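You operate a simulated robot arm through the tools that you are given. There is no shell and no other tool. Be economical: measure what you need, move in short steps, check, and stop when the job is done.

Carry out the task below with a simulated robot arm. There is one attempt and no reset: what you move stays moved.

JOB
Fetch the yellow card from the top of the grey table and stand it on top of the drum. Take the short axle from the top of the grey table and put it on top of the red housing on the top of the grey table. Take the black cap from the top of the grey table and leave it on top of the white cartridge. Any order will do. Set down upright: yellow card, short axle.

Only the result counts: the job must be done as asked and must still hold three seconds after the hand-in. Knocking over, shifting, dropping, spilling or breaking anything else fails it. Lids that push on must go on centred and level and be pressed home; caps that screw on are set level and turned clockwise until they are tight.

ROBOT AND FRAMES
A 6-joint arm with a two-finger parallel gripper, fixed in place. Base frame: the origin is at the foot of the arm, x ahead of it, y to its left, z up; the work surface is at about z = 0. Lengths are in mm, angles in degrees, forces in N, time in s.
With the tool pointing down near the work surface it reaches from about 120 to 500 mm from the base axis. Its first joint turns from -72.0 to 72.0 degrees. Payload 0.65 kg.
The tool frame sits at the grasp point between the pads (the TCP): z along the fingers, y along the line on which they close. The tips reach 25 mm beyond it. The gripper opens to 76 mm. The fingers are 18 mm wide and 10 mm thick; the gripper's body (36 by 78 mm) begins 45 mm behind the TCP.
Orientation is that of the tool frame in the base frame, as [roll, pitch, yaw] about the fixed x, y, z axes, in that order (R = Rz(yaw) Ry(pitch) Rx(roll)). With the fingers straight down and closing along the base's y, the tool's x points along the base's -x, its y along +y and its z along -z.

CONTROLS
- The arm moves only by the tool arm_command. Its arguments are lists of equal length, an entry for each row: "xyz": the shift along the base's x, y, z in units of 30 mm (1.0 is 30 mm), a list of three; "turn": the turn, a rotation vector about the base's x, y, z in units of 6 degrees (1.0 is 6 degrees), a list of three. In form: {"xyz": [[tx, ty, tz], ...], "turn": [[rx, ry, rz], ...]}. A call has 1 to 20 rows; each row shifts and turns the commanded pose from where the row before left it. "grip" is the opening, from 0 (shut) to 1 (fully open), set as the call begins (left out, the last holds). A call with a number of a shift or a turn outside -1 to 1 is refused whole. A row lasts 0.2 s, in which the tool goes at most 50 mm and 8.6 degrees; a call with a longer step from one row to the next is refused whole, and so is a gripper value outside its range. Where a pose cannot be reached the arm comes as near as it can. A force on the tool above 40 N (or 10 N above the force at the start of the call, whichever is more), or a blocked arm, ends the call early, and 0.2 s more pass. Each finger travels about 108 mm/s and halts on what it meets, pressing with about 27 N; the grip force reading is that of the motor and also rises with nothing between the fingers. The clock runs only during rows and for 0.2 s after the last one: add rows that do not move to give the fingers time. The reply holds the time, the measured pose of the TCP, the force on the tool along the base axes, the opening and the grip force, in the units named above and with some noise, with the torque about the TCP (base axes, N m) and any sound that the robot's microphone picked up.
- Cameras (640 x 400 px; columns grow to the right, rows downward): "scene" is fixed at [54.7, 277.1, 390.8]; the picture's right is [-0.75, -0.66, 0.00], its down [-0.39, 0.44, -0.81] and it looks along [0.54, -0.61, -0.59] (base axes); focal length 214 px, centre (320, 200). "wrist" rides on the gripper at [58, 11, -81] in the tool frame; the picture's right is [-0.18, 0.98, 0.00], its down [-0.75, -0.14, -0.64] and it looks along [-0.63, -0.12, 0.77] (tool axes); focal length 243 px, centre (320, 200). There is no depth. A picture from a camera that has moved, and an enlarged one, comes with that camera's place and axes in the base frame and with its lens. The place of the scene camera against the robot may be out by one fixed shift of up to 18 mm in any direction.
- grab_frame(camera): a new picture of that camera. No time passes.
- close_up(camera, box): a new picture of the part [left, top, right, bottom] of that camera's present view, enlarged. No time passes.
- job_done(): hands the job in; it is judged then, once.

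Work in short steps. Places have to be worked out from the pictures, the camera data and where the tool is seen: move nearer, look again, correct. Check each grasp and each placing, and mend what went wrong. You have 120 turns and 68 pictures in all, those below and enlarged ones among them. Open the gripper and draw the arm clear of the work before you hand the job in, unless the task says otherwise; then end with one line.

The tools are called after ">>>" by a JSON object that holds its "name" and its "arguments". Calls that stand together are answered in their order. arm_command: Moves the arm, as the interface text tells. Its arguments: {"type":"object","properties":{"xyz":{"type":"array","items":{"type":"array","items":{"type":"number"}}},"turn":{"type":"array","items":{"type":"array","items":{"type":"number"}}},"grip":{"type":"number"}},"required":["xyz","turn"]} The other tools are called the same way: grab_frame (camera) takes a picture; close_up (camera, box) takes an enlarged picture of a part of a camera's view; job_done () hands the job in.

At the start:

```text
time: 0.0
tool_pos: [315.9, -89.5, 323.2]
tool_rot: [-179.9, 0.1, 180.0]
force: [0.2, -0.3, -0.3]
ft_torque: [0.05, -0.03, -0.02]
finger_gap: 76.1
grasp_force: 0.0
```

scene: 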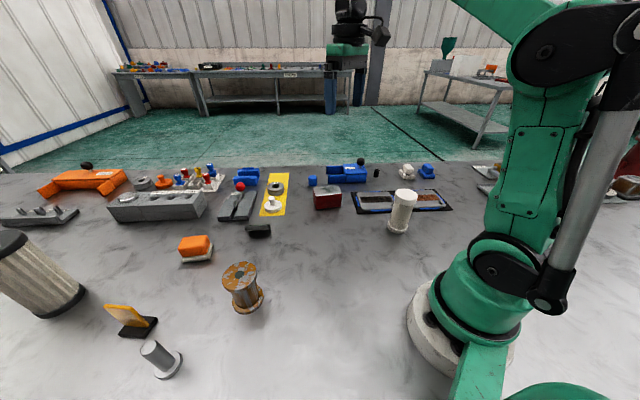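
wrist: 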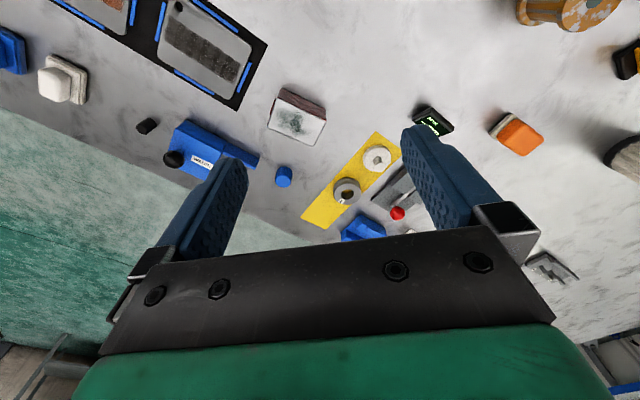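

I begin by enlarging parts of the scene view to identify the objects.

>>> {"name": "close_up", "arguments": {"camera": "scene", "box": [0, 220, 280, 395]}}

>>> {"name": "close_up", "arguments": {"camera": "scene", "box": [220, 140, 460, 290]}}

>>> {"name": "close_up", "arguments": {"camera": "scene", "box": [0, 140, 240, 290]}}

```text
2.29 times, centred on (140, 308) of scene
camera zoom: at [54.7, 277.1, 390.8], right [-0.75, -0.66, 0.0], down [-0.39, 0.44, -0.81], along [0.54, -0.61, -0.59], focal length 490 px, centre (731, -46)
```

zoom: 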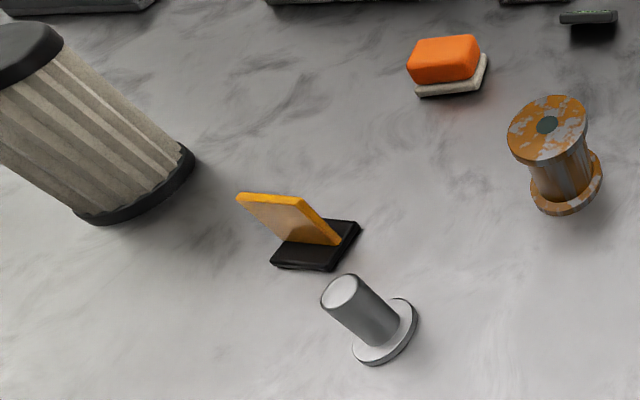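

```text
2.67 times, centred on (340, 215) of scene
camera zoom: at [54.7, 277.1, 390.8], right [-0.75, -0.66, 0.0], down [-0.39, 0.44, -0.81], along [0.54, -0.61, -0.59], focal length 572 px, centre (267, 160)
```

zoom: 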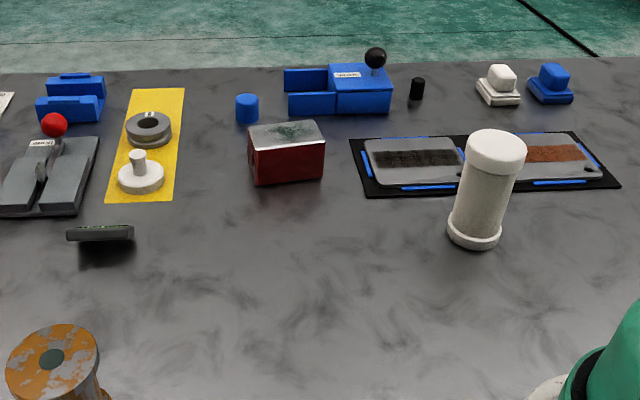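

```text
2.67 times, centred on (120, 215) of scene
camera zoom: at [54.7, 277.1, 390.8], right [-0.75, -0.66, 0.0], down [-0.39, 0.44, -0.81], along [0.54, -0.61, -0.59], focal length 572 px, centre (853, 160)
```

zoom: 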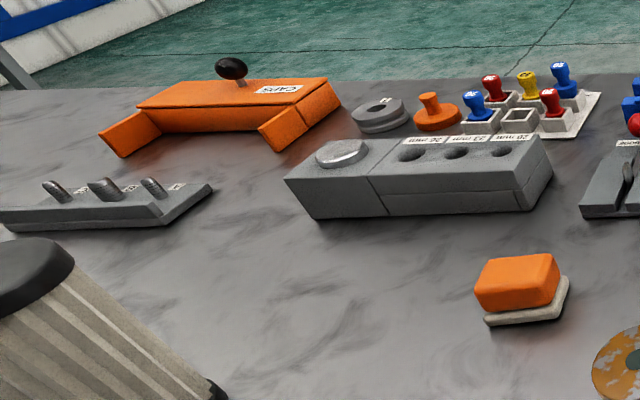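

Positions from the scene view, roughly: short axle (300,341), yellow card (401,355), drum (the spool) (296,207), red housing (366,-105), cartridge (175,-164), black cap (350,-360). I move towards the axle and look with the wrist camera.

>>> {"name": "arm_command", "arguments": {"xyz": [[-0.1, 1, -0.2], [-0.1, 1, -0.2], [-0.1, 1, -0.2], [-0.1, 1, -0.2], [-0.1, 1, -0.2], [-0.1, 1, -0.2], [-0.1, 1, -0.2], [-0.1, 1, -0.2], [-0.1, 1, -0.2], [-0.1, 1, -0.2], [-0.1, 1, -0.2], [-0.1, 1, -0.2]], "turn": [[0, 0, 0], [0, 0, 0], [0, 0, 0], [0, 0, 0], [0, 0, 0], [0, 0, 0], [0, 0, 0], [0, 0, 0], [0, 0, 0], [0, 0, 0], [0, 0, 0], [0, 0, 0]], "grip": 1}}

>>> {"name": "grab_frame", "arguments": {"camera": "wrist"}}

>>> {"name": "grab_frame", "arguments": {"camera": "scene"}}

```text
time: 2.6
tool_pos: [280.1, 269.6, 253.2]
tool_rot: [-179.9, 0.0, 179.9]
force: [-0.7, -1.0, -0.5]
ft_torque: [0.03, 0.0, -0.02]
finger_gap: 76.1
grasp_force: 0.1
```

```text
62 pictures are left
camera wrist: at [221.5, 281.5, 332.0], right [0.18, 0.98, 0.0], down [0.75, -0.14, 0.64], along [0.63, -0.12, -0.77], focal length 243 px, centre (320, 200)
```

wrist: 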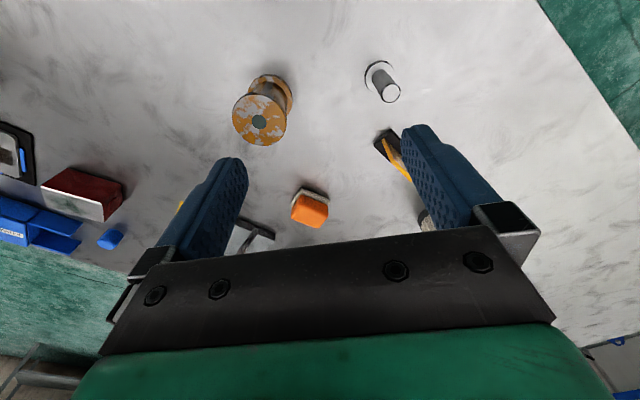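

```text
61 pictures are left
```

scene: 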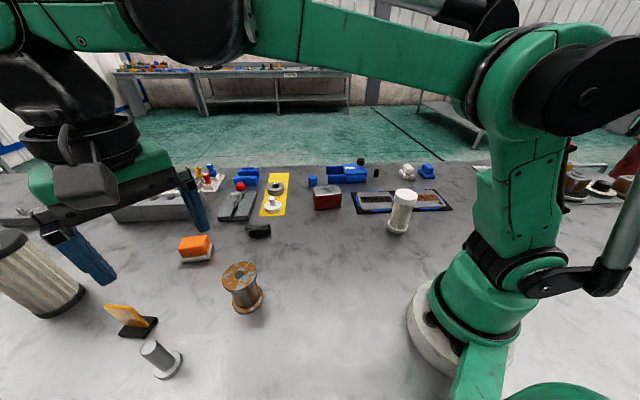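

The axle measures about (304,338) from both cameras. I descend above it and look again.

>>> {"name": "arm_command", "arguments": {"xyz": [[0.2, 0.6, -0.8], [0.2, 0.6, -0.8], [0.2, 0.6, -0.8], [0.1, 0.5, -0.8]], "turn": [[0, 0, 0], [0, 0, 0], [0, 0, 0], [0, 0, 0]]}}

>>> {"name": "grab_frame", "arguments": {"camera": "wrist"}}

```text
time: 3.6
tool_pos: [301.7, 339.2, 154.7]
tool_rot: [-179.9, 0.1, 180.0]
force: [-0.5, -0.4, -0.1]
ft_torque: [-0.01, 0.02, -0.02]
finger_gap: 75.9
grasp_force: 0.1
```

```text
60 pictures are left
camera wrist: at [242.9, 348.6, 234.6], right [0.18, 0.98, 0.0], down [0.75, -0.14, 0.64], along [0.63, -0.12, -0.77], focal length 243 px, centre (320, 200)
```

wrist: 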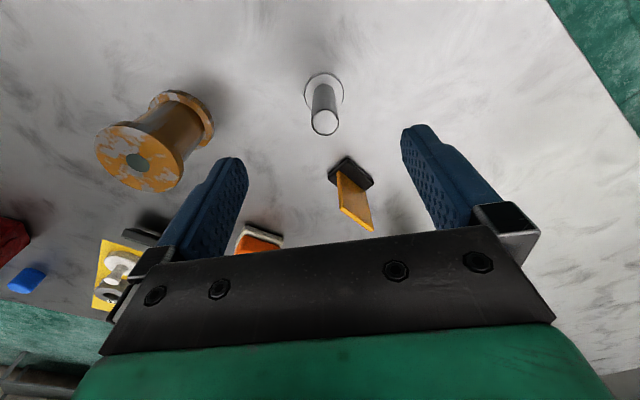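

Axle centre is about (309,339), top ≈66 mm, shaft ≈20 mm wide. I descend to TCP z≈45 around it.

>>> {"name": "arm_command", "arguments": {"xyz": [[0.25, 0, -0.9], [0, 0, -0.9], [0, 0, -0.9], [0, 0, -0.9]], "turn": [[0, 0, 0], [0, 0, 0], [0, 0, 0], [0, 0, 0]]}}

>>> {"name": "grab_frame", "arguments": {"camera": "wrist"}}

>>> {"name": "close_up", "arguments": {"camera": "scene", "box": [60, 250, 260, 390]}}

```text
time: 4.6
tool_pos: [307.7, 338.7, 48.2]
tool_rot: [-179.9, 0.1, 180.0]
force: [-0.3, 0.6, 1.0]
ft_torque: [-0.01, 0.02, 0.0]
finger_gap: 76.1
grasp_force: 0.1
```

```text
59 pictures are left
camera wrist: at [249.9, 350.2, 126.9], right [0.18, 0.98, 0.0], down [0.75, -0.14, 0.64], along [0.63, -0.12, -0.77], focal length 243 px, centre (320, 200)
```

wrist: 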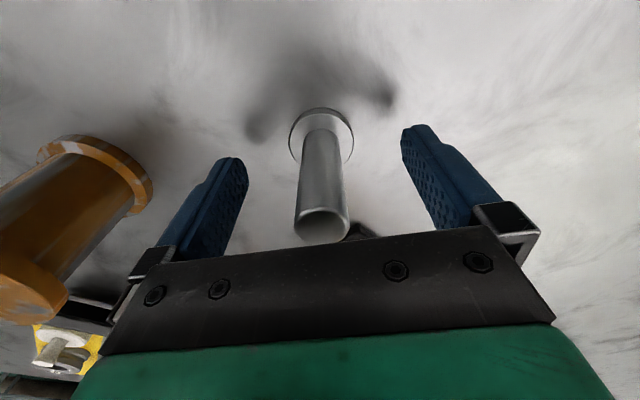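

```text
2.86 times, centred on (160, 320) of scene
camera zoom: at [54.7, 277.1, 390.8], right [-0.75, -0.66, 0.0], down [-0.39, 0.44, -0.81], along [0.54, -0.61, -0.59], focal length 613 px, centre (777, -143)
```

zoom: 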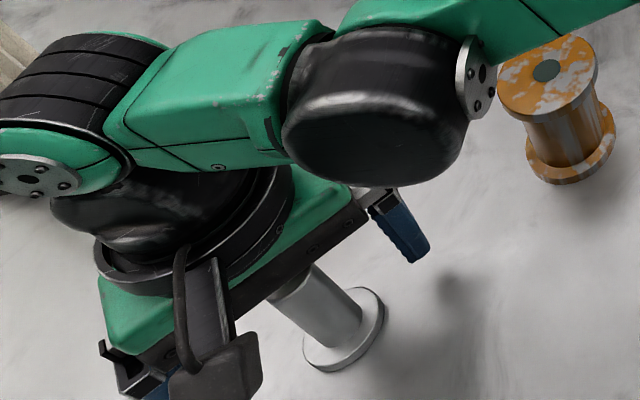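

The shaft is centred between the fingers. I close.

>>> {"name": "arm_command", "arguments": {"xyz": [[0, 0.03, 0], [0, 0, 0], [0, 0, 0], [0, 0, 0]], "turn": [[0, 0, 0], [0, 0, 0], [0, 0, 0], [0, 0, 0]], "grip": 0}}

```text
time: 5.6
tool_pos: [307.7, 339.4, 48.0]
tool_rot: [-180.0, 0.0, 180.0]
force: [0.6, -0.6, -0.1]
ft_torque: [0.0, 0.02, 0.0]
finger_gap: 19.3
grasp_force: 26.5
```

Grasped at 19.3 mm. I lift and carry it towards the red housing.

>>> {"name": "arm_command", "arguments": {"xyz": [[0, 0, 0.6], [0, 0, 1], [0, 0, 1], [0, 0, 1], [0, 0, 1], [0, -1, 0.4], [0, -1, 0], [0, -1, 0], [0, -1, 0], [0, -1, 0], [0.1, -1, 0], [0.1, -1, 0], [0.1, -1, 0], [0.1, -1, 0], [0.1, -1, 0], [0.1, -1, 0], [0.1, -1, 0], [0.1, -1, 0], [0.1, -1, 0], [0, -0.8, 0]], "turn": [[0, 0, 0], [0, 0, 0], [0, 0, 0], [0, 0, 0], [0, 0, 0], [0, 0, 0], [0, 0, 0], [0, 0, 0], [0, 0, 0], [0, 0, 0], [0, 0, 0], [0, 0, 0], [0, 0, 0], [0, 0, 0], [0, 0, 0], [0, 0, 0], [0, 0, 0], [0, 0, 0], [0, 0, 0], [0, 0, 0]]}}

>>> {"name": "grab_frame", "arguments": {"camera": "wrist"}}

>>> {"name": "grab_frame", "arguments": {"camera": "scene"}}

```text
time: 9.8
tool_pos: [336.0, -104.2, 197.4]
tool_rot: [-179.8, 0.2, -180.0]
force: [-0.4, 0.5, -3.0]
ft_torque: [0.01, 0.0, -0.01]
finger_gap: 19.3
grasp_force: 27.2
```

```text
57 pictures are left
camera wrist: at [277.8, -93.8, 277.0], right [0.18, 0.98, 0.0], down [0.75, -0.14, 0.64], along [0.63, -0.12, -0.77], focal length 243 px, centre (320, 200)
```

wrist: 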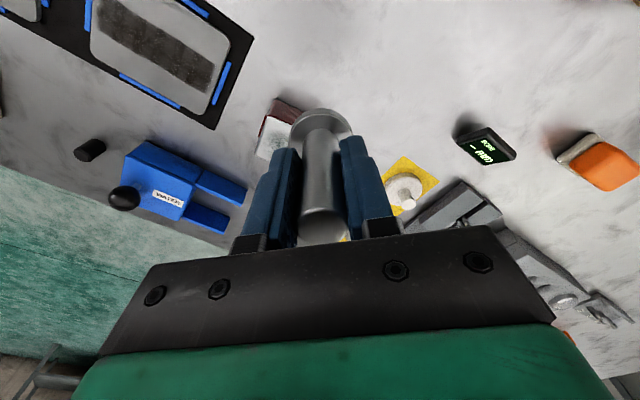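

```text
56 pictures are left
```

scene: 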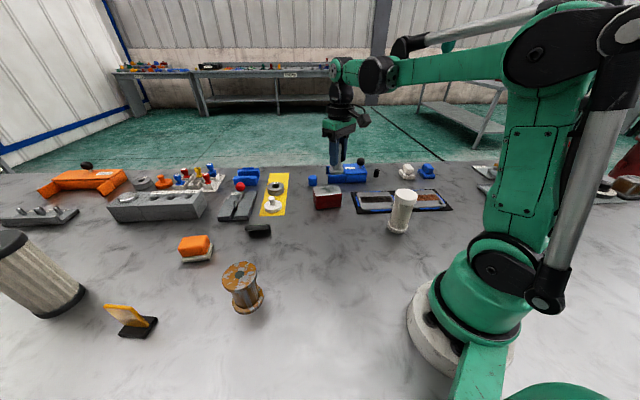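

The held axle hides the housing; I shift sideways in y for a clear view of its top.

>>> {"name": "arm_command", "arguments": {"xyz": [[0.2, 1, -0.3], [0.2, 1, -0.3], [0.2, 0.6, -0.3]], "turn": [[0, 0, 0], [0, 0, 0], [0, 0, 0]]}}

>>> {"name": "grab_frame", "arguments": {"camera": "wrist"}}

```text
time: 10.6
tool_pos: [353.5, -25.1, 169.4]
tool_rot: [-179.8, 0.1, 180.0]
force: [0.1, 1.0, -2.5]
ft_torque: [0.02, 0.02, 0.02]
finger_gap: 19.3
grasp_force: 27.3
```

```text
55 pictures are left
camera wrist: at [295.2, -14.6, 249.7], right [0.18, 0.98, 0.0], down [0.75, -0.14, 0.64], along [0.63, -0.12, -0.77], focal length 243 px, centre (320, 200)
```

wrist: 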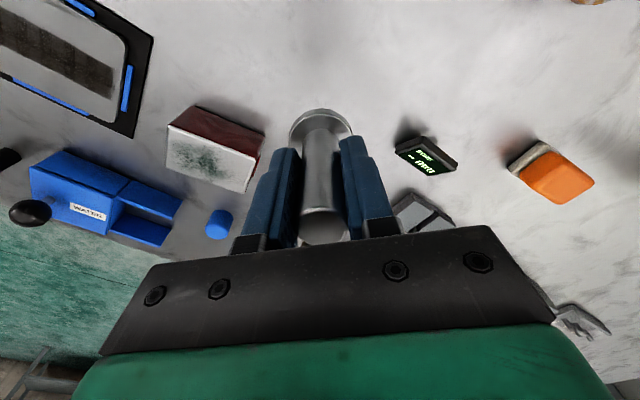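

Housing top: 42×77 mm, centre about (394,-138), top z≈50. I move above it and lower to about 12 mm clearance.

>>> {"name": "arm_command", "arguments": {"xyz": [[0.35, -0.94, 0], [0.35, -0.94, 0], [0.35, -0.94, 0], [0.3, -0.94, -0.5], [0, 0, -0.7], [0, 0, -0.7]], "turn": [[0, 0, 0], [0, 0, 0], [0, 0, 0], [0, 0, 0], [0, 0, 0], [0, 0, 0]]}}

>>> {"name": "close_up", "arguments": {"camera": "scene", "box": [270, 130, 390, 220]}}

>>> {"name": "grab_frame", "arguments": {"camera": "wrist"}}

```text
time: 12.0
tool_pos: [393.7, -137.4, 113.7]
tool_rot: [-179.9, 0.0, -180.0]
force: [-0.8, -0.1, -1.3]
ft_torque: [-0.04, 0.06, 0.05]
finger_gap: 19.4
grasp_force: 27.2
```

```text
4.44 times, centred on (330, 175) of scene
camera zoom: at [54.7, 277.0, 390.8], right [-0.75, -0.66, 0.0], down [-0.39, 0.44, -0.81], along [0.54, -0.61, -0.59], focal length 953 px, centre (276, 311)
```

zoom: 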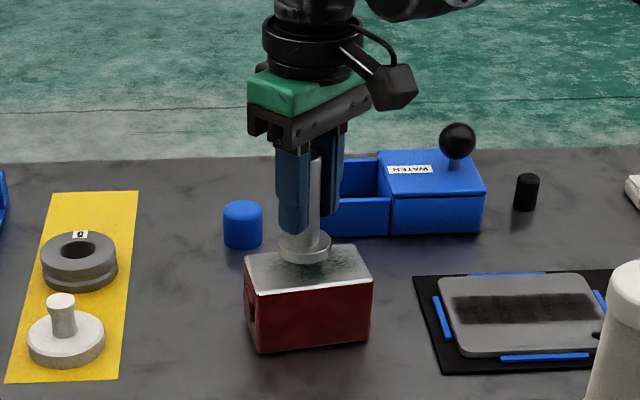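

```text
53 pictures are left
camera wrist: at [335.8, -127.8, 192.6], right [0.18, 0.98, 0.0], down [0.75, -0.14, 0.64], along [0.63, -0.12, -0.77], focal length 243 px, centre (320, 200)
```

wrist: 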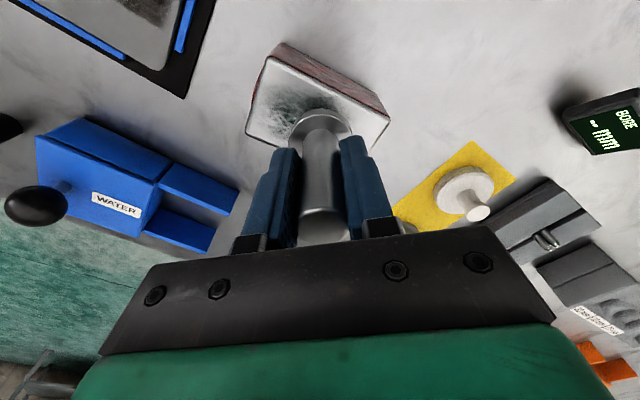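

Aligned. I lower slowly until contact.

>>> {"name": "arm_command", "arguments": {"xyz": [[0, 0, -0.15], [0, 0, -0.12], [0, 0, -0.08], [0, 0, -0.06], [0, 0, -0.05]], "turn": [[0, 0, 0], [0, 0, 0], [0, 0, 0], [0, 0, 0], [0, 0, 0]]}}

```text
time: 13.2
tool_pos: [393.4, -137.3, 98.1]
tool_rot: [-180.0, 0.1, 180.0]
force: [0.6, 0.4, -1.4]
ft_torque: [0.06, 0.01, 0.0]
finger_gap: 19.2
grasp_force: 27.3
```

>>> {"name": "arm_command", "arguments": {"xyz": [[0, 0, -0.04], [0, 0, -0.03]], "turn": [[0, 0, 0], [0, 0, 0]]}}

>>> {"name": "close_up", "arguments": {"camera": "scene", "box": [290, 150, 370, 220]}}

```text
time: 13.8
tool_pos: [394.2, -139.1, 97.9]
tool_rot: [-179.9, 0.0, 180.0]
force: [2.1, -0.2, 23.3]
ft_torque: [0.02, -0.14, 0.08]
finger_gap: 19.4
grasp_force: 26.7
```

```text
5.71 times, centred on (330, 185) of scene
camera zoom: at [54.6, 277.1, 390.8], right [-0.75, -0.66, 0.0], down [-0.39, 0.44, -0.81], along [0.54, -0.61, -0.59], focal length 1226 px, centre (263, 286)
```

zoom: 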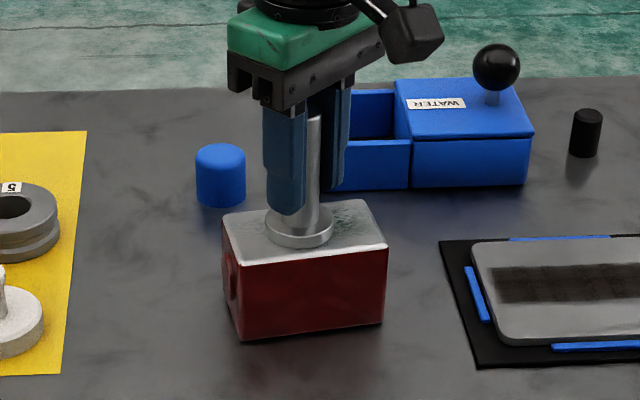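

Contact (23 N), standing on the housing. I relieve slightly and open.

>>> {"name": "arm_command", "arguments": {"xyz": [[0, 0, 0.05], [0, 0, 0]], "turn": [[0, 0, 0], [0, 0, 0]]}}

>>> {"name": "arm_command", "arguments": {"xyz": [[0, 0, 0], [0, 0, 0], [0, 0, 0]], "turn": [[0, 0, 0], [0, 0, 0], [0, 0, 0]], "grip": 1}}

>>> {"name": "arm_command", "arguments": {"xyz": [[0, 0, 0.5], [0, 0, 1], [0, 0, 1], [0, 0, 1], [0, 0, 0.8]], "turn": [[0, 0, 0], [0, 0, 0], [0, 0, 0], [0, 0, 0], [0, 0, 0]]}}

>>> {"name": "grab_frame", "arguments": {"camera": "wrist"}}

>>> {"name": "close_up", "arguments": {"camera": "scene", "box": [290, 140, 400, 220]}}

```text
time: 14.4
tool_pos: [393.5, -136.5, 98.6]
tool_rot: [-179.9, 0.0, -180.0]
force: [0.1, -0.1, -1.8]
ft_torque: [-0.03, 0.01, 0.04]
finger_gap: 19.5
grasp_force: 27.2
```

```text
time: 15.2
tool_pos: [394.0, -137.7, 98.1]
tool_rot: [-179.9, 0.1, -180.0]
force: [-0.6, 0.5, -0.4]
ft_torque: [0.01, 0.01, 0.0]
finger_gap: 75.8
grasp_force: 0.1
```

```text
time: 16.4
tool_pos: [391.9, -138.2, 229.3]
tool_rot: [-179.9, 0.2, 179.9]
force: [1.1, 0.5, 0.4]
ft_torque: [0.0, 0.01, 0.0]
finger_gap: 76.1
grasp_force: 0.0
```

```text
51 pictures are left
camera wrist: at [334.3, -127.9, 308.5], right [0.18, 0.98, 0.0], down [0.75, -0.14, 0.64], along [0.63, -0.12, -0.77], focal length 243 px, centre (320, 200)
```

wrist: 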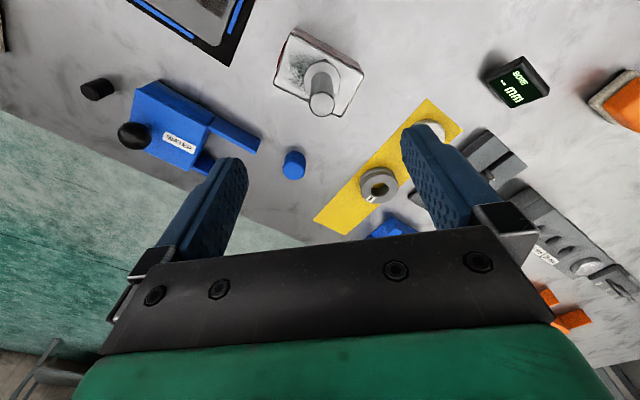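

```text
5.00 times, centred on (345, 180) of scene
camera zoom: at [54.7, 277.1, 390.8], right [-0.75, -0.66, 0.0], down [-0.39, 0.44, -0.81], along [0.54, -0.61, -0.59], focal length 1072 px, centre (195, 300)
```

zoom: 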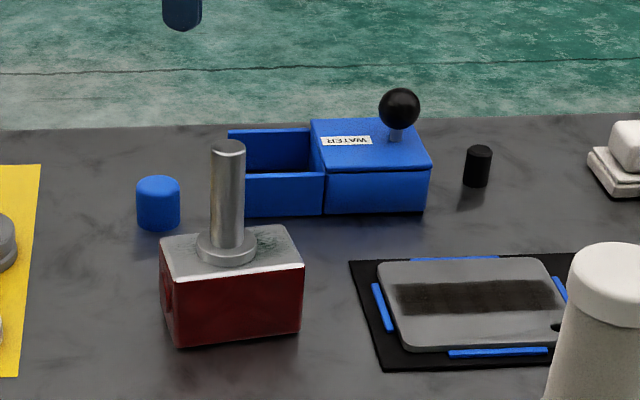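

The axle stands well. Next the black cap at about (367,-391): r≈537, so I'll approach with yaw −46.7° and tilt outward. First move/yaw.

>>> {"name": "arm_command", "arguments": {"xyz": [[-0.5, -0.64, 0], [-0.5, -0.64, 0], [-0.5, -0.64, 0], [-0.5, -0.64, 0], [-0.5, -0.64, 0], [-0.5, -0.64, 0], [-0.5, -0.64, 0], [-0.4, -0.64, 0]], "turn": [[0, 0, -0.973], [0, 0, -0.973], [0, 0, -0.973], [0, 0, -0.973], [0, 0, -0.973], [0, 0, -0.973], [0, 0, -0.973], [0, 0, -0.973]]}}

>>> {"name": "arm_command", "arguments": {"xyz": [[0, 0, -0.2], [0, 0, -0.2], [0, 0, -0.2], [0, 0, -0.2], [0, 0, -0.2]], "turn": [[-0.728, -0.686, 0], [-0.728, -0.686, 0], [-0.728, -0.686, 0], [-0.728, -0.686, 0], [-0.728, -0.686, 0]]}}

>>> {"name": "grab_frame", "arguments": {"camera": "wrist"}}

```text
time: 18.2
tool_pos: [276.2, -292.5, 228.3]
tool_rot: [-179.9, 0.1, 133.2]
force: [0.4, -0.1, -0.2]
ft_torque: [0.02, -0.02, 0.0]
finger_gap: 76.2
grasp_force: 0.0
```

```text
time: 19.4
tool_pos: [276.3, -290.1, 198.1]
tool_rot: [-179.8, 30.3, 133.3]
force: [0.0, -0.1, -0.1]
ft_torque: [0.01, -0.02, -0.02]
finger_gap: 76.1
grasp_force: 0.0
```

```text
49 pictures are left
camera wrist: at [222.2, -218.7, 237.2], right [0.83, 0.56, 0.09], down [0.12, -0.33, 0.93], along [0.55, -0.76, -0.34], focal length 243 px, centre (320, 200)
```

wrist: 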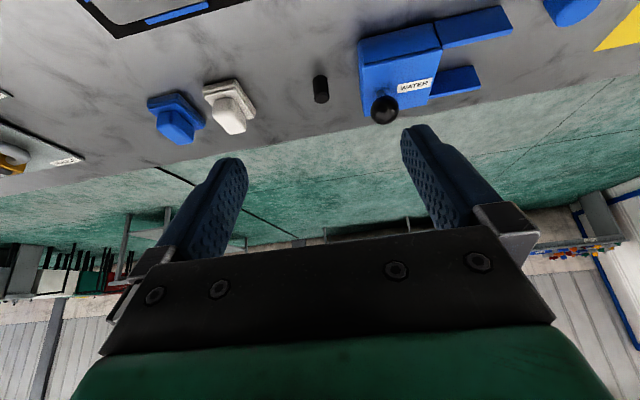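

Cap: base (365,-391), ~28 tall, ~19 wide, blue box ~45 mm beside it. I narrow the gripper to ~42 mm and approach along the tilted tool direction.

>>> {"name": "arm_command", "arguments": {"xyz": [[0.472, -0.558, -0.83], [0.472, -0.558, -0.83], [0.472, -0.558, -0.83], [0.472, -0.558, -0.83], [0, 0, 0]], "turn": [[0, 0, 0], [0, 0, 0], [0, 0, 0], [0, 0, 0], [0, 0, 0]], "grip": 0.55}}

>>> {"name": "grab_frame", "arguments": {"camera": "wrist"}}

```text
time: 20.6
tool_pos: [332.3, -357.7, 98.9]
tool_rot: [-179.9, 30.1, 133.3]
force: [-0.6, -0.6, 0.6]
ft_torque: [0.0, -0.04, -0.02]
finger_gap: 41.8
grasp_force: 0.1
```

```text
48 pictures are left
camera wrist: at [278.9, -284.7, 138.2], right [0.83, 0.56, 0.09], down [0.12, -0.34, 0.93], along [0.55, -0.76, -0.35], focal length 243 px, centre (320, 200)
```

wrist: 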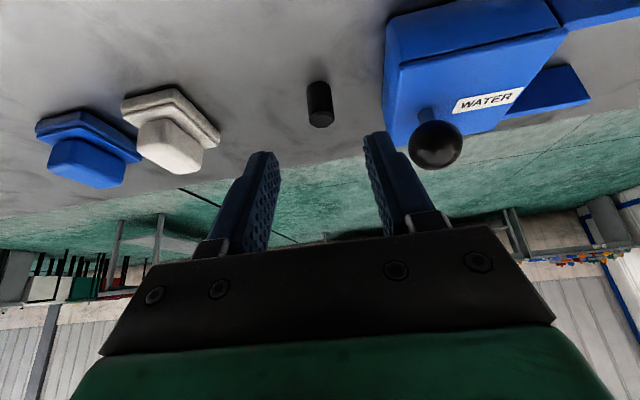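

Cap is lined up with the finger plane; knob clears. I advance along the tool axis to the cap.

>>> {"name": "arm_command", "arguments": {"xyz": [[0.24, -0.25, -0.58], [0.24, -0.25, -0.58], [0.24, -0.25, -0.58], [0.23, -0.24, -0.58], [0, 0, 0]], "turn": [[0, 0, 0], [0, 0, 0], [0, 0, 0], [0, 0, 0], [0, 0, 0]]}}

>>> {"name": "grab_frame", "arguments": {"camera": "wrist"}}

>>> {"name": "close_up", "arguments": {"camera": "scene", "box": [330, 130, 430, 205]}}

```text
time: 21.8
tool_pos: [361.5, -389.0, 29.5]
tool_rot: [-179.9, 30.1, 133.3]
force: [-0.7, 0.1, 0.2]
ft_torque: [0.01, -0.01, 0.0]
finger_gap: 41.7
grasp_force: 0.1
```

```text
47 pictures are left
camera wrist: at [308.2, -315.6, 68.7], right [0.83, 0.56, 0.09], down [0.12, -0.34, 0.93], along [0.55, -0.76, -0.35], focal length 243 px, centre (320, 200)
```

wrist: 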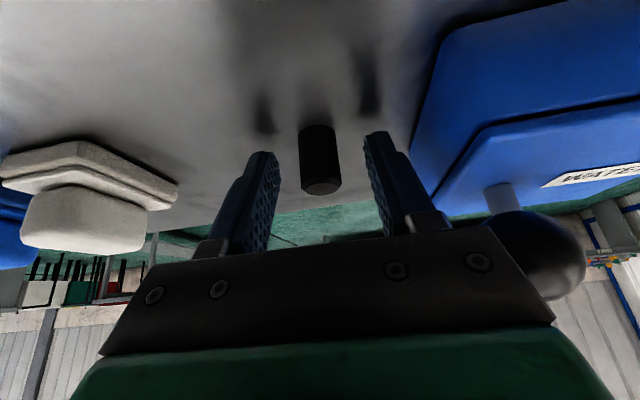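

```text
5.33 times, centred on (380, 168) of scene
camera zoom: at [54.7, 277.1, 390.8], right [-0.75, -0.66, 0.0], down [-0.39, 0.44, -0.81], along [0.54, -0.61, -0.59], focal length 1144 px, centre (0, 373)
```

zoom: 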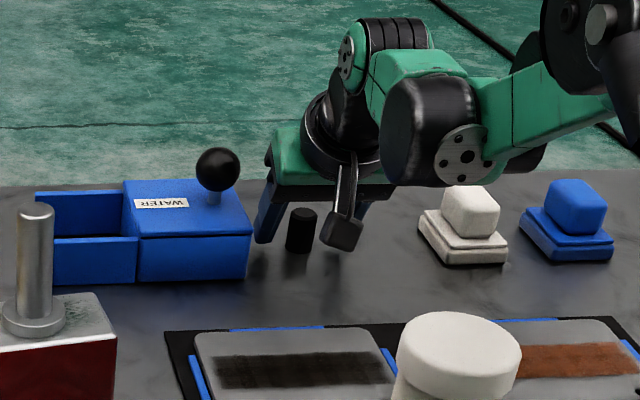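

Cap lies between the fingers. I close.

>>> {"name": "arm_command", "arguments": {"xyz": [[0, 0, 0], [0, 0, 0], [0, 0, 0]], "turn": [[0, 0, 0], [0, 0, 0], [0, 0, 0]], "grip": 0}}

>>> {"name": "arm_command", "arguments": {"xyz": [[0, 0, 0.3], [0, 0, 0.8], [-0.3, 0.32, 1], [-0.3, 0.32, 1], [-0.3, 0.32, 1], [-0.3, 0.32, 1], [-0.3, 0.32, 0.5]], "turn": [[0, 0, 0], [0, 0, 0], [0.728, 0.686, 0], [0.728, 0.686, 0], [0.728, 0.686, 0], [0.728, 0.686, 0], [0.728, 0.686, 0]]}}

>>> {"name": "grab_frame", "arguments": {"camera": "wrist"}}

```text
time: 22.6
tool_pos: [361.9, -388.2, 29.3]
tool_rot: [-179.9, 30.1, 133.2]
force: [-0.2, -0.3, 0.0]
ft_torque: [-0.02, 0.03, 0.05]
finger_gap: 16.3
grasp_force: 26.6
```

```text
time: 24.2
tool_pos: [315.3, -339.8, 197.2]
tool_rot: [-179.9, 0.0, 133.3]
force: [0.0, 0.6, 0.7]
ft_torque: [-0.01, 0.03, 0.01]
finger_gap: 16.6
grasp_force: 27.4
```

```text
45 pictures are left
camera wrist: at [284.7, -290.8, 276.5], right [0.84, 0.54, 0.0], down [0.41, -0.64, 0.64], along [0.35, -0.54, -0.77], focal length 243 px, centre (320, 200)
```

wrist: 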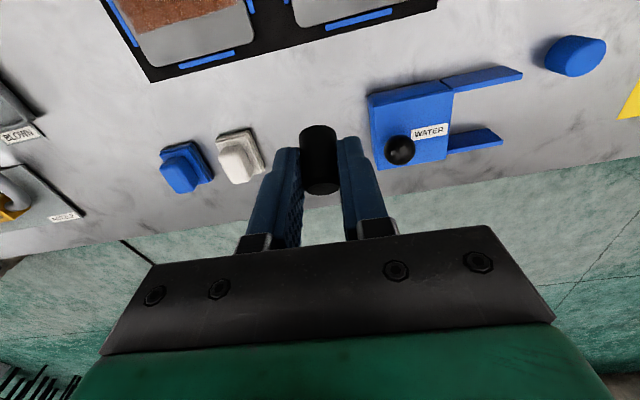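

Cap is held (16.5 mm). I move over towards the white cartridge to measure it.

>>> {"name": "arm_command", "arguments": {"xyz": [[-0.65, 0.85, 0.25], [-0.65, 0.85, 0.25], [-0.65, 0.85, 0.25], [-0.65, 0.85, 0.25], [-0.65, 0.85, 0.25], [-0.65, 0.85, 0.25]], "turn": [[0, 0, 0], [0, 0, 0], [0, 0, 0], [0, 0, 0], [0, 0, 0], [0, 0, 0]]}}

>>> {"name": "grab_frame", "arguments": {"camera": "wrist"}}

>>> {"name": "grab_frame", "arguments": {"camera": "scene"}}

```text
time: 25.6
tool_pos: [200.3, -186.2, 242.1]
tool_rot: [-179.9, 0.1, 133.2]
force: [-0.7, -0.4, 0.1]
ft_torque: [0.0, 0.0, 0.01]
finger_gap: 16.3
grasp_force: 27.2
```

```text
44 pictures are left
camera wrist: at [169.2, -136.1, 321.4], right [0.84, 0.54, 0.0], down [0.41, -0.64, 0.64], along [0.35, -0.54, -0.77], focal length 243 px, centre (320, 200)
```

wrist: 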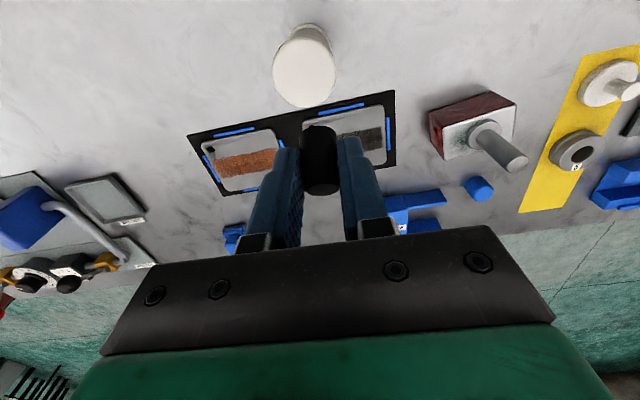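

```text
43 pictures are left
```

scene: 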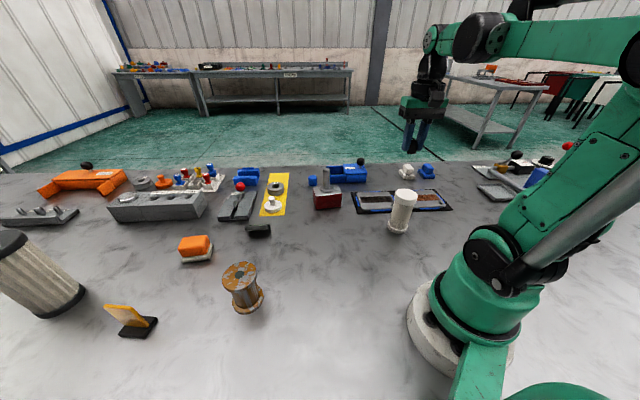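

I enlarge the cartridge in the wrist view, and check the items at left for any other black cap.

>>> {"name": "close_up", "arguments": {"camera": "wrist", "box": [240, 0, 400, 100]}}

>>> {"name": "close_up", "arguments": {"camera": "wrist", "box": [0, 160, 176, 270]}}

>>> {"name": "close_up", "arguments": {"camera": "scene", "box": [360, 170, 456, 230]}}

```text
4.00 times, centred on (320, 50) of wrist
camera zoom: at [169.2, -136.1, 321.4], right [0.84, 0.54, 0.0], down [0.41, -0.64, 0.64], along [0.35, -0.54, -0.77], focal length 970 px, centre (320, 800)
```

zoom: 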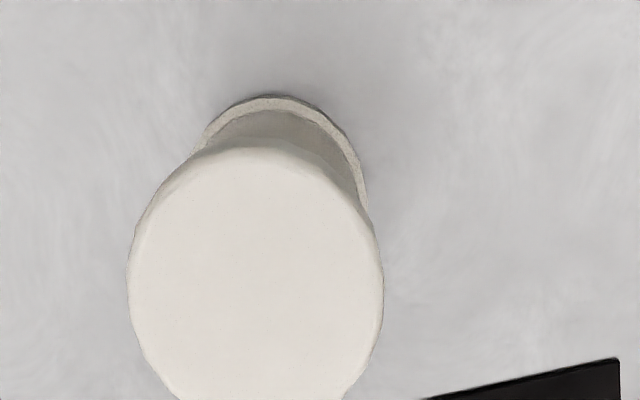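

```text
3.64 times, centred on (88, 215) of wrist
camera zoom: at [169.2, -136.1, 321.4], right [0.84, 0.54, 0.0], down [0.41, -0.64, 0.64], along [0.35, -0.54, -0.77], focal length 882 px, centre (1164, 146)
```

zoom: 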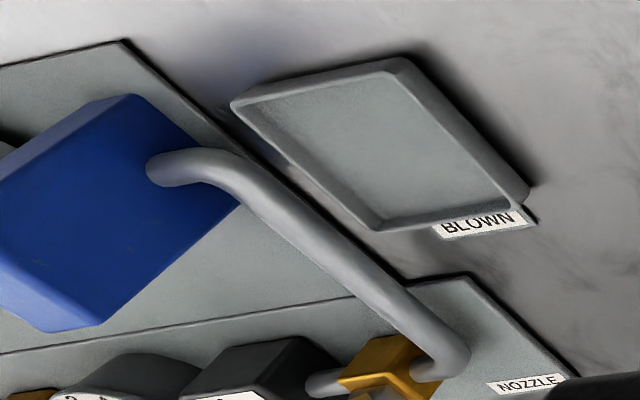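

```text
6.67 times, centred on (408, 200) of scene
camera zoom: at [54.7, 277.0, 390.8], right [-0.75, -0.66, 0.0], down [-0.39, 0.44, -0.81], along [0.54, -0.61, -0.59], focal length 1430 px, centre (-267, 200)
```

zoom: 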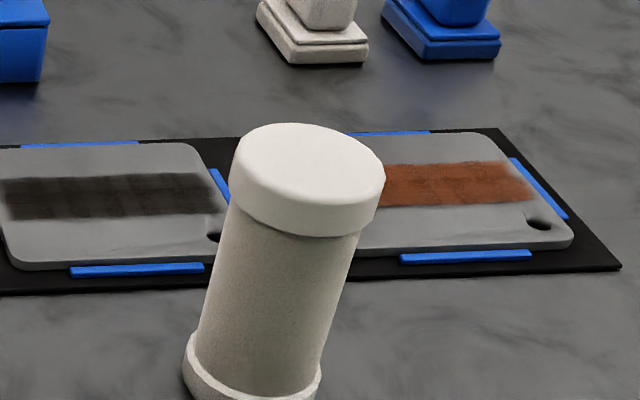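

Cartridge centre ≈(185,-184.5), top z≈97. I re-tilt the tool by 30° (so the cap is upright) above it and look.

>>> {"name": "arm_command", "arguments": {"xyz": [[-0.12, 0.035, -0.2], [-0.12, 0.035, -0.2], [-0.12, 0.035, -0.2], [-0.12, 0.035, -0.2], [-0.12, 0.035, -0.2], [0, 0, -0.3], [0, 0, -0.3]], "turn": [[-0.728, -0.686, 0], [-0.728, -0.686, 0], [-0.728, -0.686, 0], [-0.728, -0.686, 0], [-0.728, -0.686, 0], [0, 0, 0], [0, 0, 0]]}}

>>> {"name": "grab_frame", "arguments": {"camera": "wrist"}}

>>> {"name": "close_up", "arguments": {"camera": "scene", "box": [330, 110, 490, 210]}}

```text
time: 27.2
tool_pos: [180.6, -182.3, 192.3]
tool_rot: [-179.9, 30.1, 133.3]
force: [-0.3, 0.1, 0.2]
ft_torque: [-0.02, -0.01, -0.02]
finger_gap: 16.4
grasp_force: 26.8
```

```text
39 pictures are left
camera wrist: at [126.8, -108.6, 232.2], right [0.83, 0.56, 0.09], down [0.12, -0.34, 0.93], along [0.55, -0.76, -0.35], focal length 243 px, centre (320, 200)
```

wrist: 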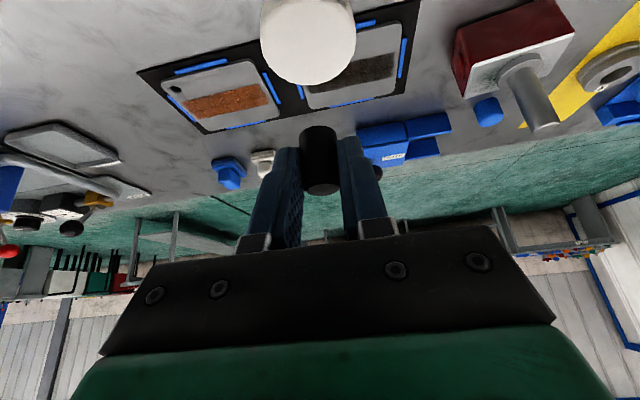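

```text
4.00 times, centred on (410, 160) of scene
camera zoom: at [54.7, 277.1, 390.8], right [-0.75, -0.66, 0.0], down [-0.39, 0.44, -0.81], along [0.54, -0.61, -0.59], focal length 858 px, centre (-40, 360)
```

zoom: 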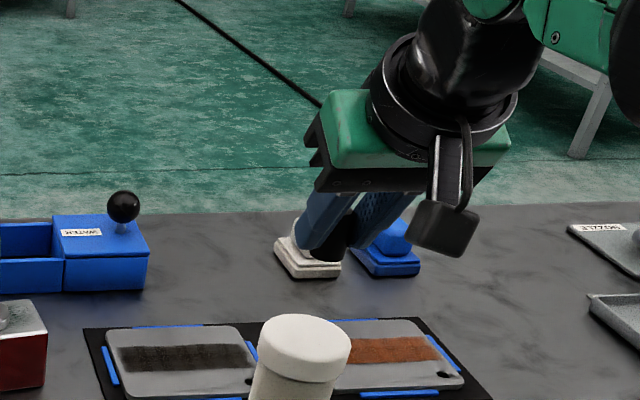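

Measurement agrees (186,-186, top ≈97). I lower to a few mm above the top.

>>> {"name": "arm_command", "arguments": {"xyz": [[0.05, 0, -0.6], [0, 0, -0.6], [0, 0, -0.5], [0, 0, -0.2], [0, 0, 0]], "turn": [[0, 0, 0], [0, 0, 0], [0, 0, 0], [0, 0, 0], [0, 0, 0]]}}

>>> {"name": "close_up", "arguments": {"camera": "wrist", "box": [200, 50, 440, 200]}}

>>> {"name": "close_up", "arguments": {"camera": "scene", "box": [360, 160, 456, 220]}}

```text
time: 28.1
tool_pos: [184.7, -184.1, 140.2]
tool_rot: [-179.9, 30.5, 133.3]
force: [-2.4, 2.9, 16.6]
ft_torque: [-0.01, 0.01, -0.02]
finger_gap: 16.5
grasp_force: 26.9
stopped in row 4: the force on the tool passed its limit at 53 N (the readings are from after the stop); the commanded pose is now the measured one
```

```text
2.67 times, centred on (320, 125) of wrist
camera zoom: at [130.3, -110.3, 179.4], right [0.82, 0.56, 0.09], down [0.12, -0.33, 0.94], along [0.55, -0.76, -0.34], focal length 647 px, centre (320, 400)
```

zoom: 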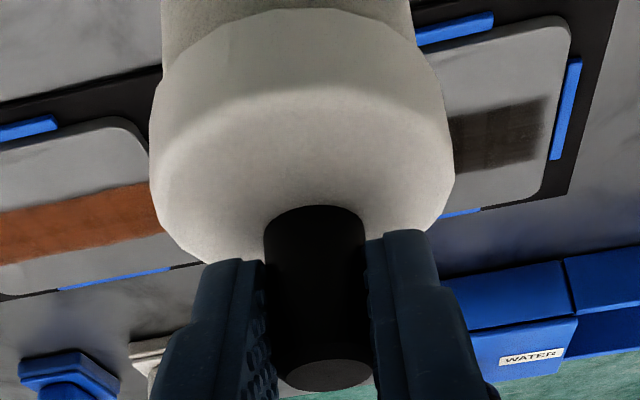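

```text
6.67 times, centred on (408, 190) of scene
camera zoom: at [54.7, 277.1, 390.8], right [-0.75, -0.66, 0.0], down [-0.39, 0.44, -0.81], along [0.54, -0.61, -0.59], focal length 1430 px, centre (-267, 267)
```

zoom: 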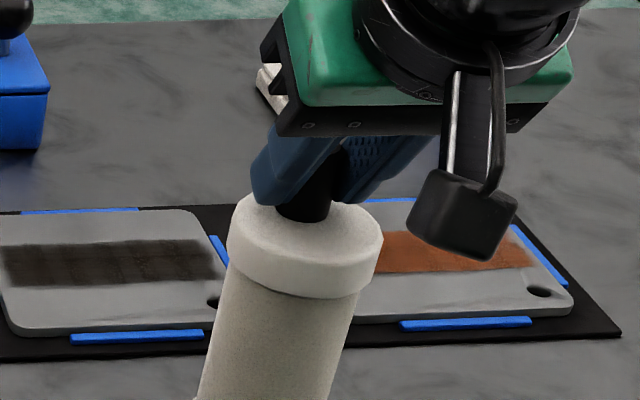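

Contact came early (top is ≈111 mm high); the cap is ~10 mm too far outward. I lift slightly, shift back radially and look.

>>> {"name": "arm_command", "arguments": {"xyz": [[0, 0, 0.15], [0, 0, 0.15], [-0.12, 0.12, 0], [-0.12, 0.12, 0], [0, 0, 0]], "turn": [[0, 0, 0], [0, 0, 0], [0, 0, 0], [0, 0, 0], [0, 0, 0]]}}

>>> {"name": "close_up", "arguments": {"camera": "wrist", "box": [200, 50, 440, 200]}}

>>> {"name": "close_up", "arguments": {"camera": "scene", "box": [360, 160, 456, 220]}}

```text
time: 29.4
tool_pos: [177.5, -176.7, 149.3]
tool_rot: [-179.9, 30.5, 133.3]
force: [0.1, -0.1, 0.1]
ft_torque: [0.03, 0.02, 0.0]
finger_gap: 16.7
grasp_force: 27.3
```

```text
2.67 times, centred on (320, 125) of wrist
camera zoom: at [123.1, -102.9, 188.2], right [0.82, 0.56, 0.09], down [0.12, -0.33, 0.94], along [0.55, -0.76, -0.34], focal length 647 px, centre (320, 400)
```

zoom: 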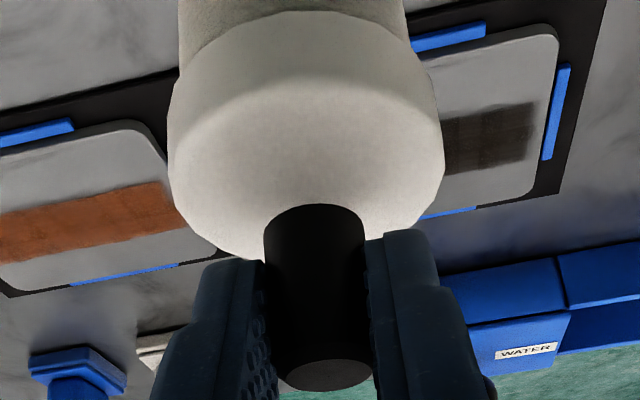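

```text
6.67 times, centred on (408, 190) of scene
camera zoom: at [54.7, 277.1, 390.8], right [-0.75, -0.66, 0.0], down [-0.39, 0.44, -0.81], along [0.54, -0.61, -0.59], focal length 1430 px, centre (-267, 267)
```

zoom: 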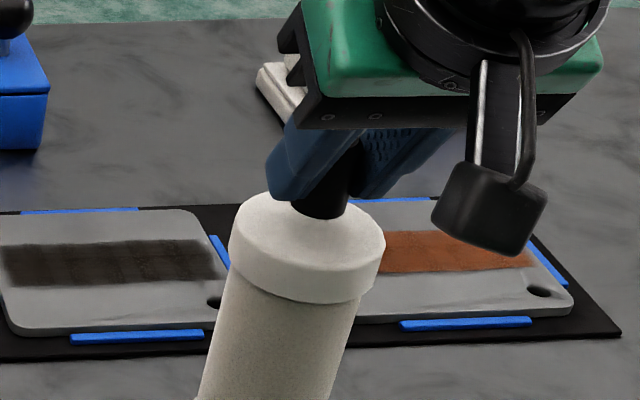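

Cap is now nearly centred; small correction, then lower gently to contact.

>>> {"name": "arm_command", "arguments": {"xyz": [[-0.02, 0.07, -0.1], [0, 0, -0.08], [0, 0, -0.06], [0, 0, -0.04]], "turn": [[0, 0, 0], [0, 0, 0], [0, 0, 0], [0, 0, 0]]}}

>>> {"name": "close_up", "arguments": {"camera": "scene", "box": [360, 160, 456, 220]}}

```text
time: 30.4
tool_pos: [176.5, -174.7, 139.7]
tool_rot: [-179.8, 30.4, 133.3]
force: [-1.3, 0.6, 2.6]
ft_torque: [0.01, -0.03, 0.01]
finger_gap: 16.6
grasp_force: 27.5
```

```text
6.67 times, centred on (408, 190) of scene
camera zoom: at [54.7, 277.1, 390.8], right [-0.75, -0.66, 0.0], down [-0.39, 0.44, -0.81], along [0.54, -0.61, -0.59], focal length 1430 px, centre (-267, 267)
```

zoom: 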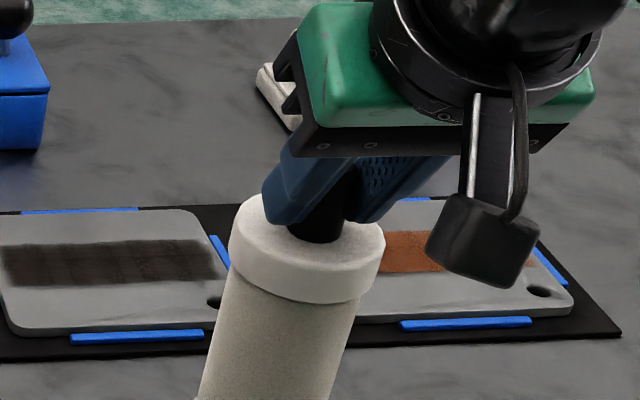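

Touching (2.6 N) and nearly centred. Half a millimetre more, then open carefully.

>>> {"name": "arm_command", "arguments": {"xyz": [[0, 0, -0.02], [0, 0, 0]], "turn": [[0, 0, 0], [0, 0, 0]]}}

>>> {"name": "arm_command", "arguments": {"xyz": [[0, 0, 0], [0, 0, 0], [0, 0, 0]], "turn": [[0, 0, 0], [0, 0, 0], [0, 0, 0]], "grip": 0.6}}

>>> {"name": "close_up", "arguments": {"camera": "wrist", "box": [200, 50, 440, 200]}}

```text
time: 30.9
tool_pos: [176.6, -175.1, 139.7]
tool_rot: [-179.9, 30.6, 133.3]
force: [-1.9, -1.1, 20.8]
ft_torque: [-0.18, -0.07, -0.04]
finger_gap: 16.5
grasp_force: 27.2
```

```text
time: 31.8
tool_pos: [176.2, -173.5, 140.4]
tool_rot: [-179.9, 30.5, 133.3]
force: [0.1, -0.5, -0.1]
ft_torque: [0.01, -0.04, 0.02]
finger_gap: 45.5
grasp_force: 0.0
```

```text
2.67 times, centred on (320, 125) of wrist
camera zoom: at [121.8, -100.7, 178.7], right [0.82, 0.56, 0.09], down [0.12, -0.33, 0.94], along [0.55, -0.76, -0.34], focal length 647 px, centre (320, 400)
```

zoom: 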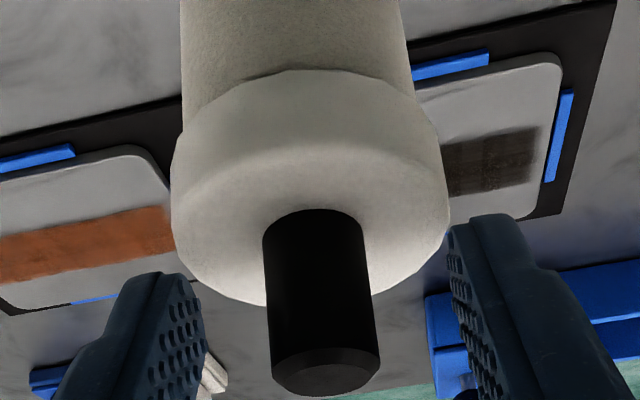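

The cap stands on the cartridge. I retract along the tool axis and level the tool.

>>> {"name": "arm_command", "arguments": {"xyz": [[-0.17, 0.18, 0.43], [-0.34, 0.36, 0.87], [-0.34, 0.36, 0.87], [0, 0, 0.6], [0, 0, 0.6], [0, 0, 0.6], [0, 0, 0], [0, 0, 0]], "turn": [[0, 0, 0], [0, 0, 0], [0, 0, 0], [0.728, 0.686, 0], [0.728, 0.686, 0], [0.728, 0.686, 0], [0.728, 0.686, 0], [0.728, 0.686, 0]]}}

>>> {"name": "close_up", "arguments": {"camera": "scene", "box": [360, 160, 456, 220]}}

```text
time: 33.5
tool_pos: [163.1, -157.0, 262.1]
tool_rot: [180.0, 0.4, 133.2]
force: [0.2, -0.3, -0.2]
ft_torque: [0.03, 0.03, -0.02]
finger_gap: 45.5
grasp_force: 0.0
out of reach, approached as far as the arm can: row 3
```

```text
6.67 times, centred on (408, 190) of scene
camera zoom: at [54.7, 277.1, 390.8], right [-0.75, -0.66, 0.0], down [-0.39, 0.44, -0.81], along [0.54, -0.61, -0.59], focal length 1430 px, centre (-267, 267)
```

zoom: 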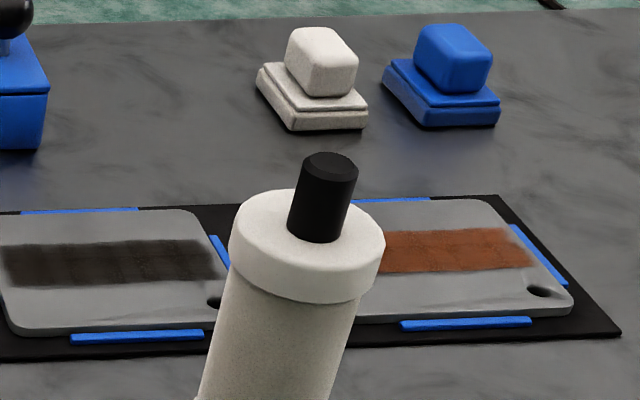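

Cap placement is good. Now I swing across to the yellow card with the yaw turned to its azimuth (~41°).

>>> {"name": "arm_command", "arguments": {"xyz": [[0.305, 0.917, -0.067], [0.305, 0.917, -0.067], [0.305, 0.917, -0.067], [0.305, 0.917, -0.067], [0.305, 0.917, -0.067], [0.305, 0.917, -0.067], [0.305, 0.917, -0.067], [0.305, 0.917, -0.067], [0.305, 0.917, -0.067], [0.305, 0.917, -0.067], [0.305, 0.917, -0.067], [0.305, 0.917, -0.067], [0.305, 0.917, -0.067], [0.305, 0.917, -0.067], [0.305, 0.917, -0.067]], "turn": [[0, 0, 0.97], [0, 0, 0.97], [0, 0, 0.97], [0, 0, 0.97], [0, 0, 0.97], [0, 0, 0.97], [0, 0, 0.97], [0, 0, 0.97], [0, 0, 0.97], [0, 0, 0.97], [0, 0, 0.97], [0, 0, 0.97], [0, 0, 0.97], [0, 0, 0.97], [0, 0, 0.97]]}}

>>> {"name": "grab_frame", "arguments": {"camera": "wrist"}}

```text
time: 36.8
tool_pos: [300.4, 256.6, 231.2]
tool_rot: [-179.9, 0.4, -139.3]
force: [-0.7, 0.3, -0.1]
ft_torque: [0.03, 0.04, 0.04]
finger_gap: 45.6
grasp_force: 0.1
```

```text
30 pictures are left
camera wrist: at [249.0, 226.9, 309.5], right [-0.5, 0.87, 0.0], down [0.66, 0.38, 0.65], along [0.56, 0.32, -0.76], focal length 243 px, centre (320, 200)
```

wrist: 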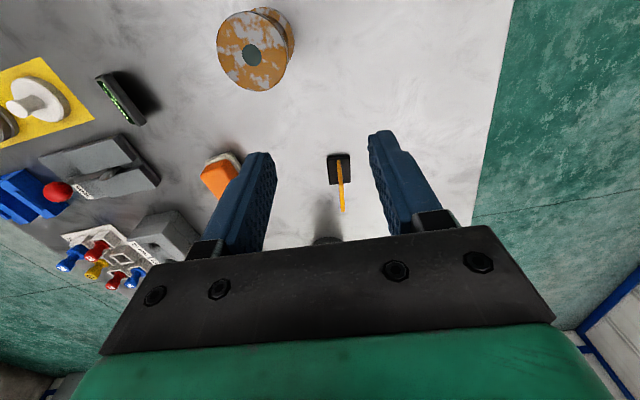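

The card base is at ≈(408,351), card plane radial – ideal for a tangential pinch. I tilt outward 30° and move closer.

>>> {"name": "arm_command", "arguments": {"xyz": [[0.22, 0.2, -0.5], [0.22, 0.2, -0.5], [0.22, 0.2, -0.5], [0.22, 0.2, -0.5], [0.22, 0.2, -0.5]], "turn": [[0.652, -0.758, 0], [0.652, -0.758, 0], [0.652, -0.758, 0], [0.652, -0.758, 0], [0.652, -0.758, 0]]}}

>>> {"name": "grab_frame", "arguments": {"camera": "wrist"}}

>>> {"name": "close_up", "arguments": {"camera": "scene", "box": [80, 270, 240, 370]}}

```text
time: 38.0
tool_pos: [333.3, 286.8, 155.5]
tool_rot: [-179.9, 30.6, -139.4]
force: [-0.2, 0.2, -0.8]
ft_torque: [-0.02, -0.01, 0.02]
finger_gap: 45.5
grasp_force: 0.0
```

```text
29 pictures are left
camera wrist: at [257.0, 234.8, 193.9], right [-0.52, 0.85, 0.09], down [0.34, 0.1, 0.94], along [0.79, 0.52, -0.34], focal length 243 px, centre (320, 200)
```

wrist: 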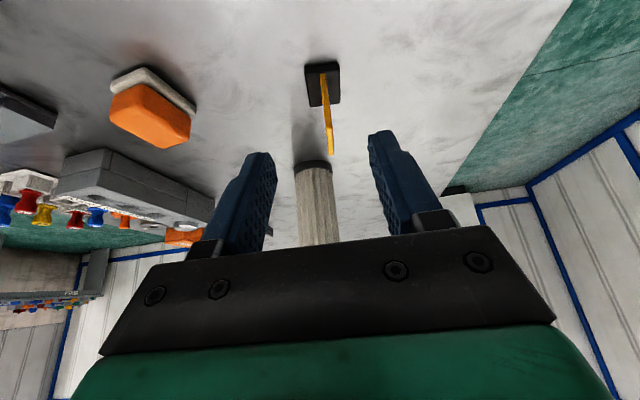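

```text
4.00 times, centred on (160, 320) of scene
camera zoom: at [54.7, 277.1, 390.8], right [-0.75, -0.66, 0.0], down [-0.39, 0.44, -0.81], along [0.54, -0.61, -0.59], focal length 858 px, centre (960, -280)
```

zoom: 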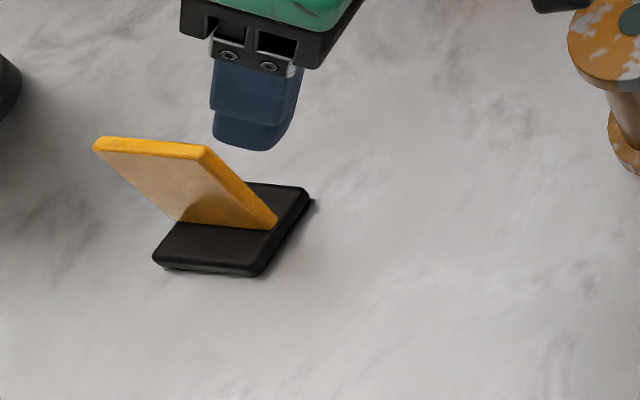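

Card spans (388,339)–(420,365), ~6 mm thick, top z≈68. I advance to a stand-off on the tool axis.

>>> {"name": "arm_command", "arguments": {"xyz": [[0.47, 0.435, -0.54], [0.47, 0.435, -0.54], [0.46, 0.43, -0.54], [0, 0, 0]], "turn": [[0, 0, 0], [0, 0, 0], [0, 0, 0], [0, 0, 0]], "grip": 0.55}}

>>> {"name": "grab_frame", "arguments": {"camera": "wrist"}}

```text
time: 39.0
tool_pos: [374.8, 324.6, 106.1]
tool_rot: [-179.9, 30.3, -139.4]
force: [0.0, 0.5, -0.5]
ft_torque: [0.01, 0.02, 0.01]
finger_gap: 41.6
grasp_force: 0.0
```

```text
27 pictures are left
camera wrist: at [298.6, 272.8, 144.7], right [-0.52, 0.85, 0.09], down [0.34, 0.1, 0.94], along [0.79, 0.52, -0.34], focal length 243 px, centre (320, 200)
```

wrist: 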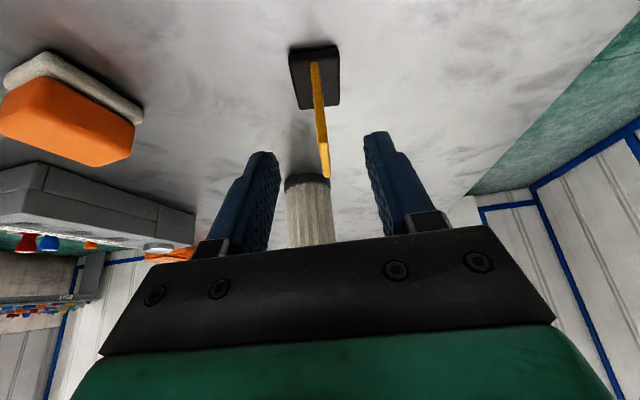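

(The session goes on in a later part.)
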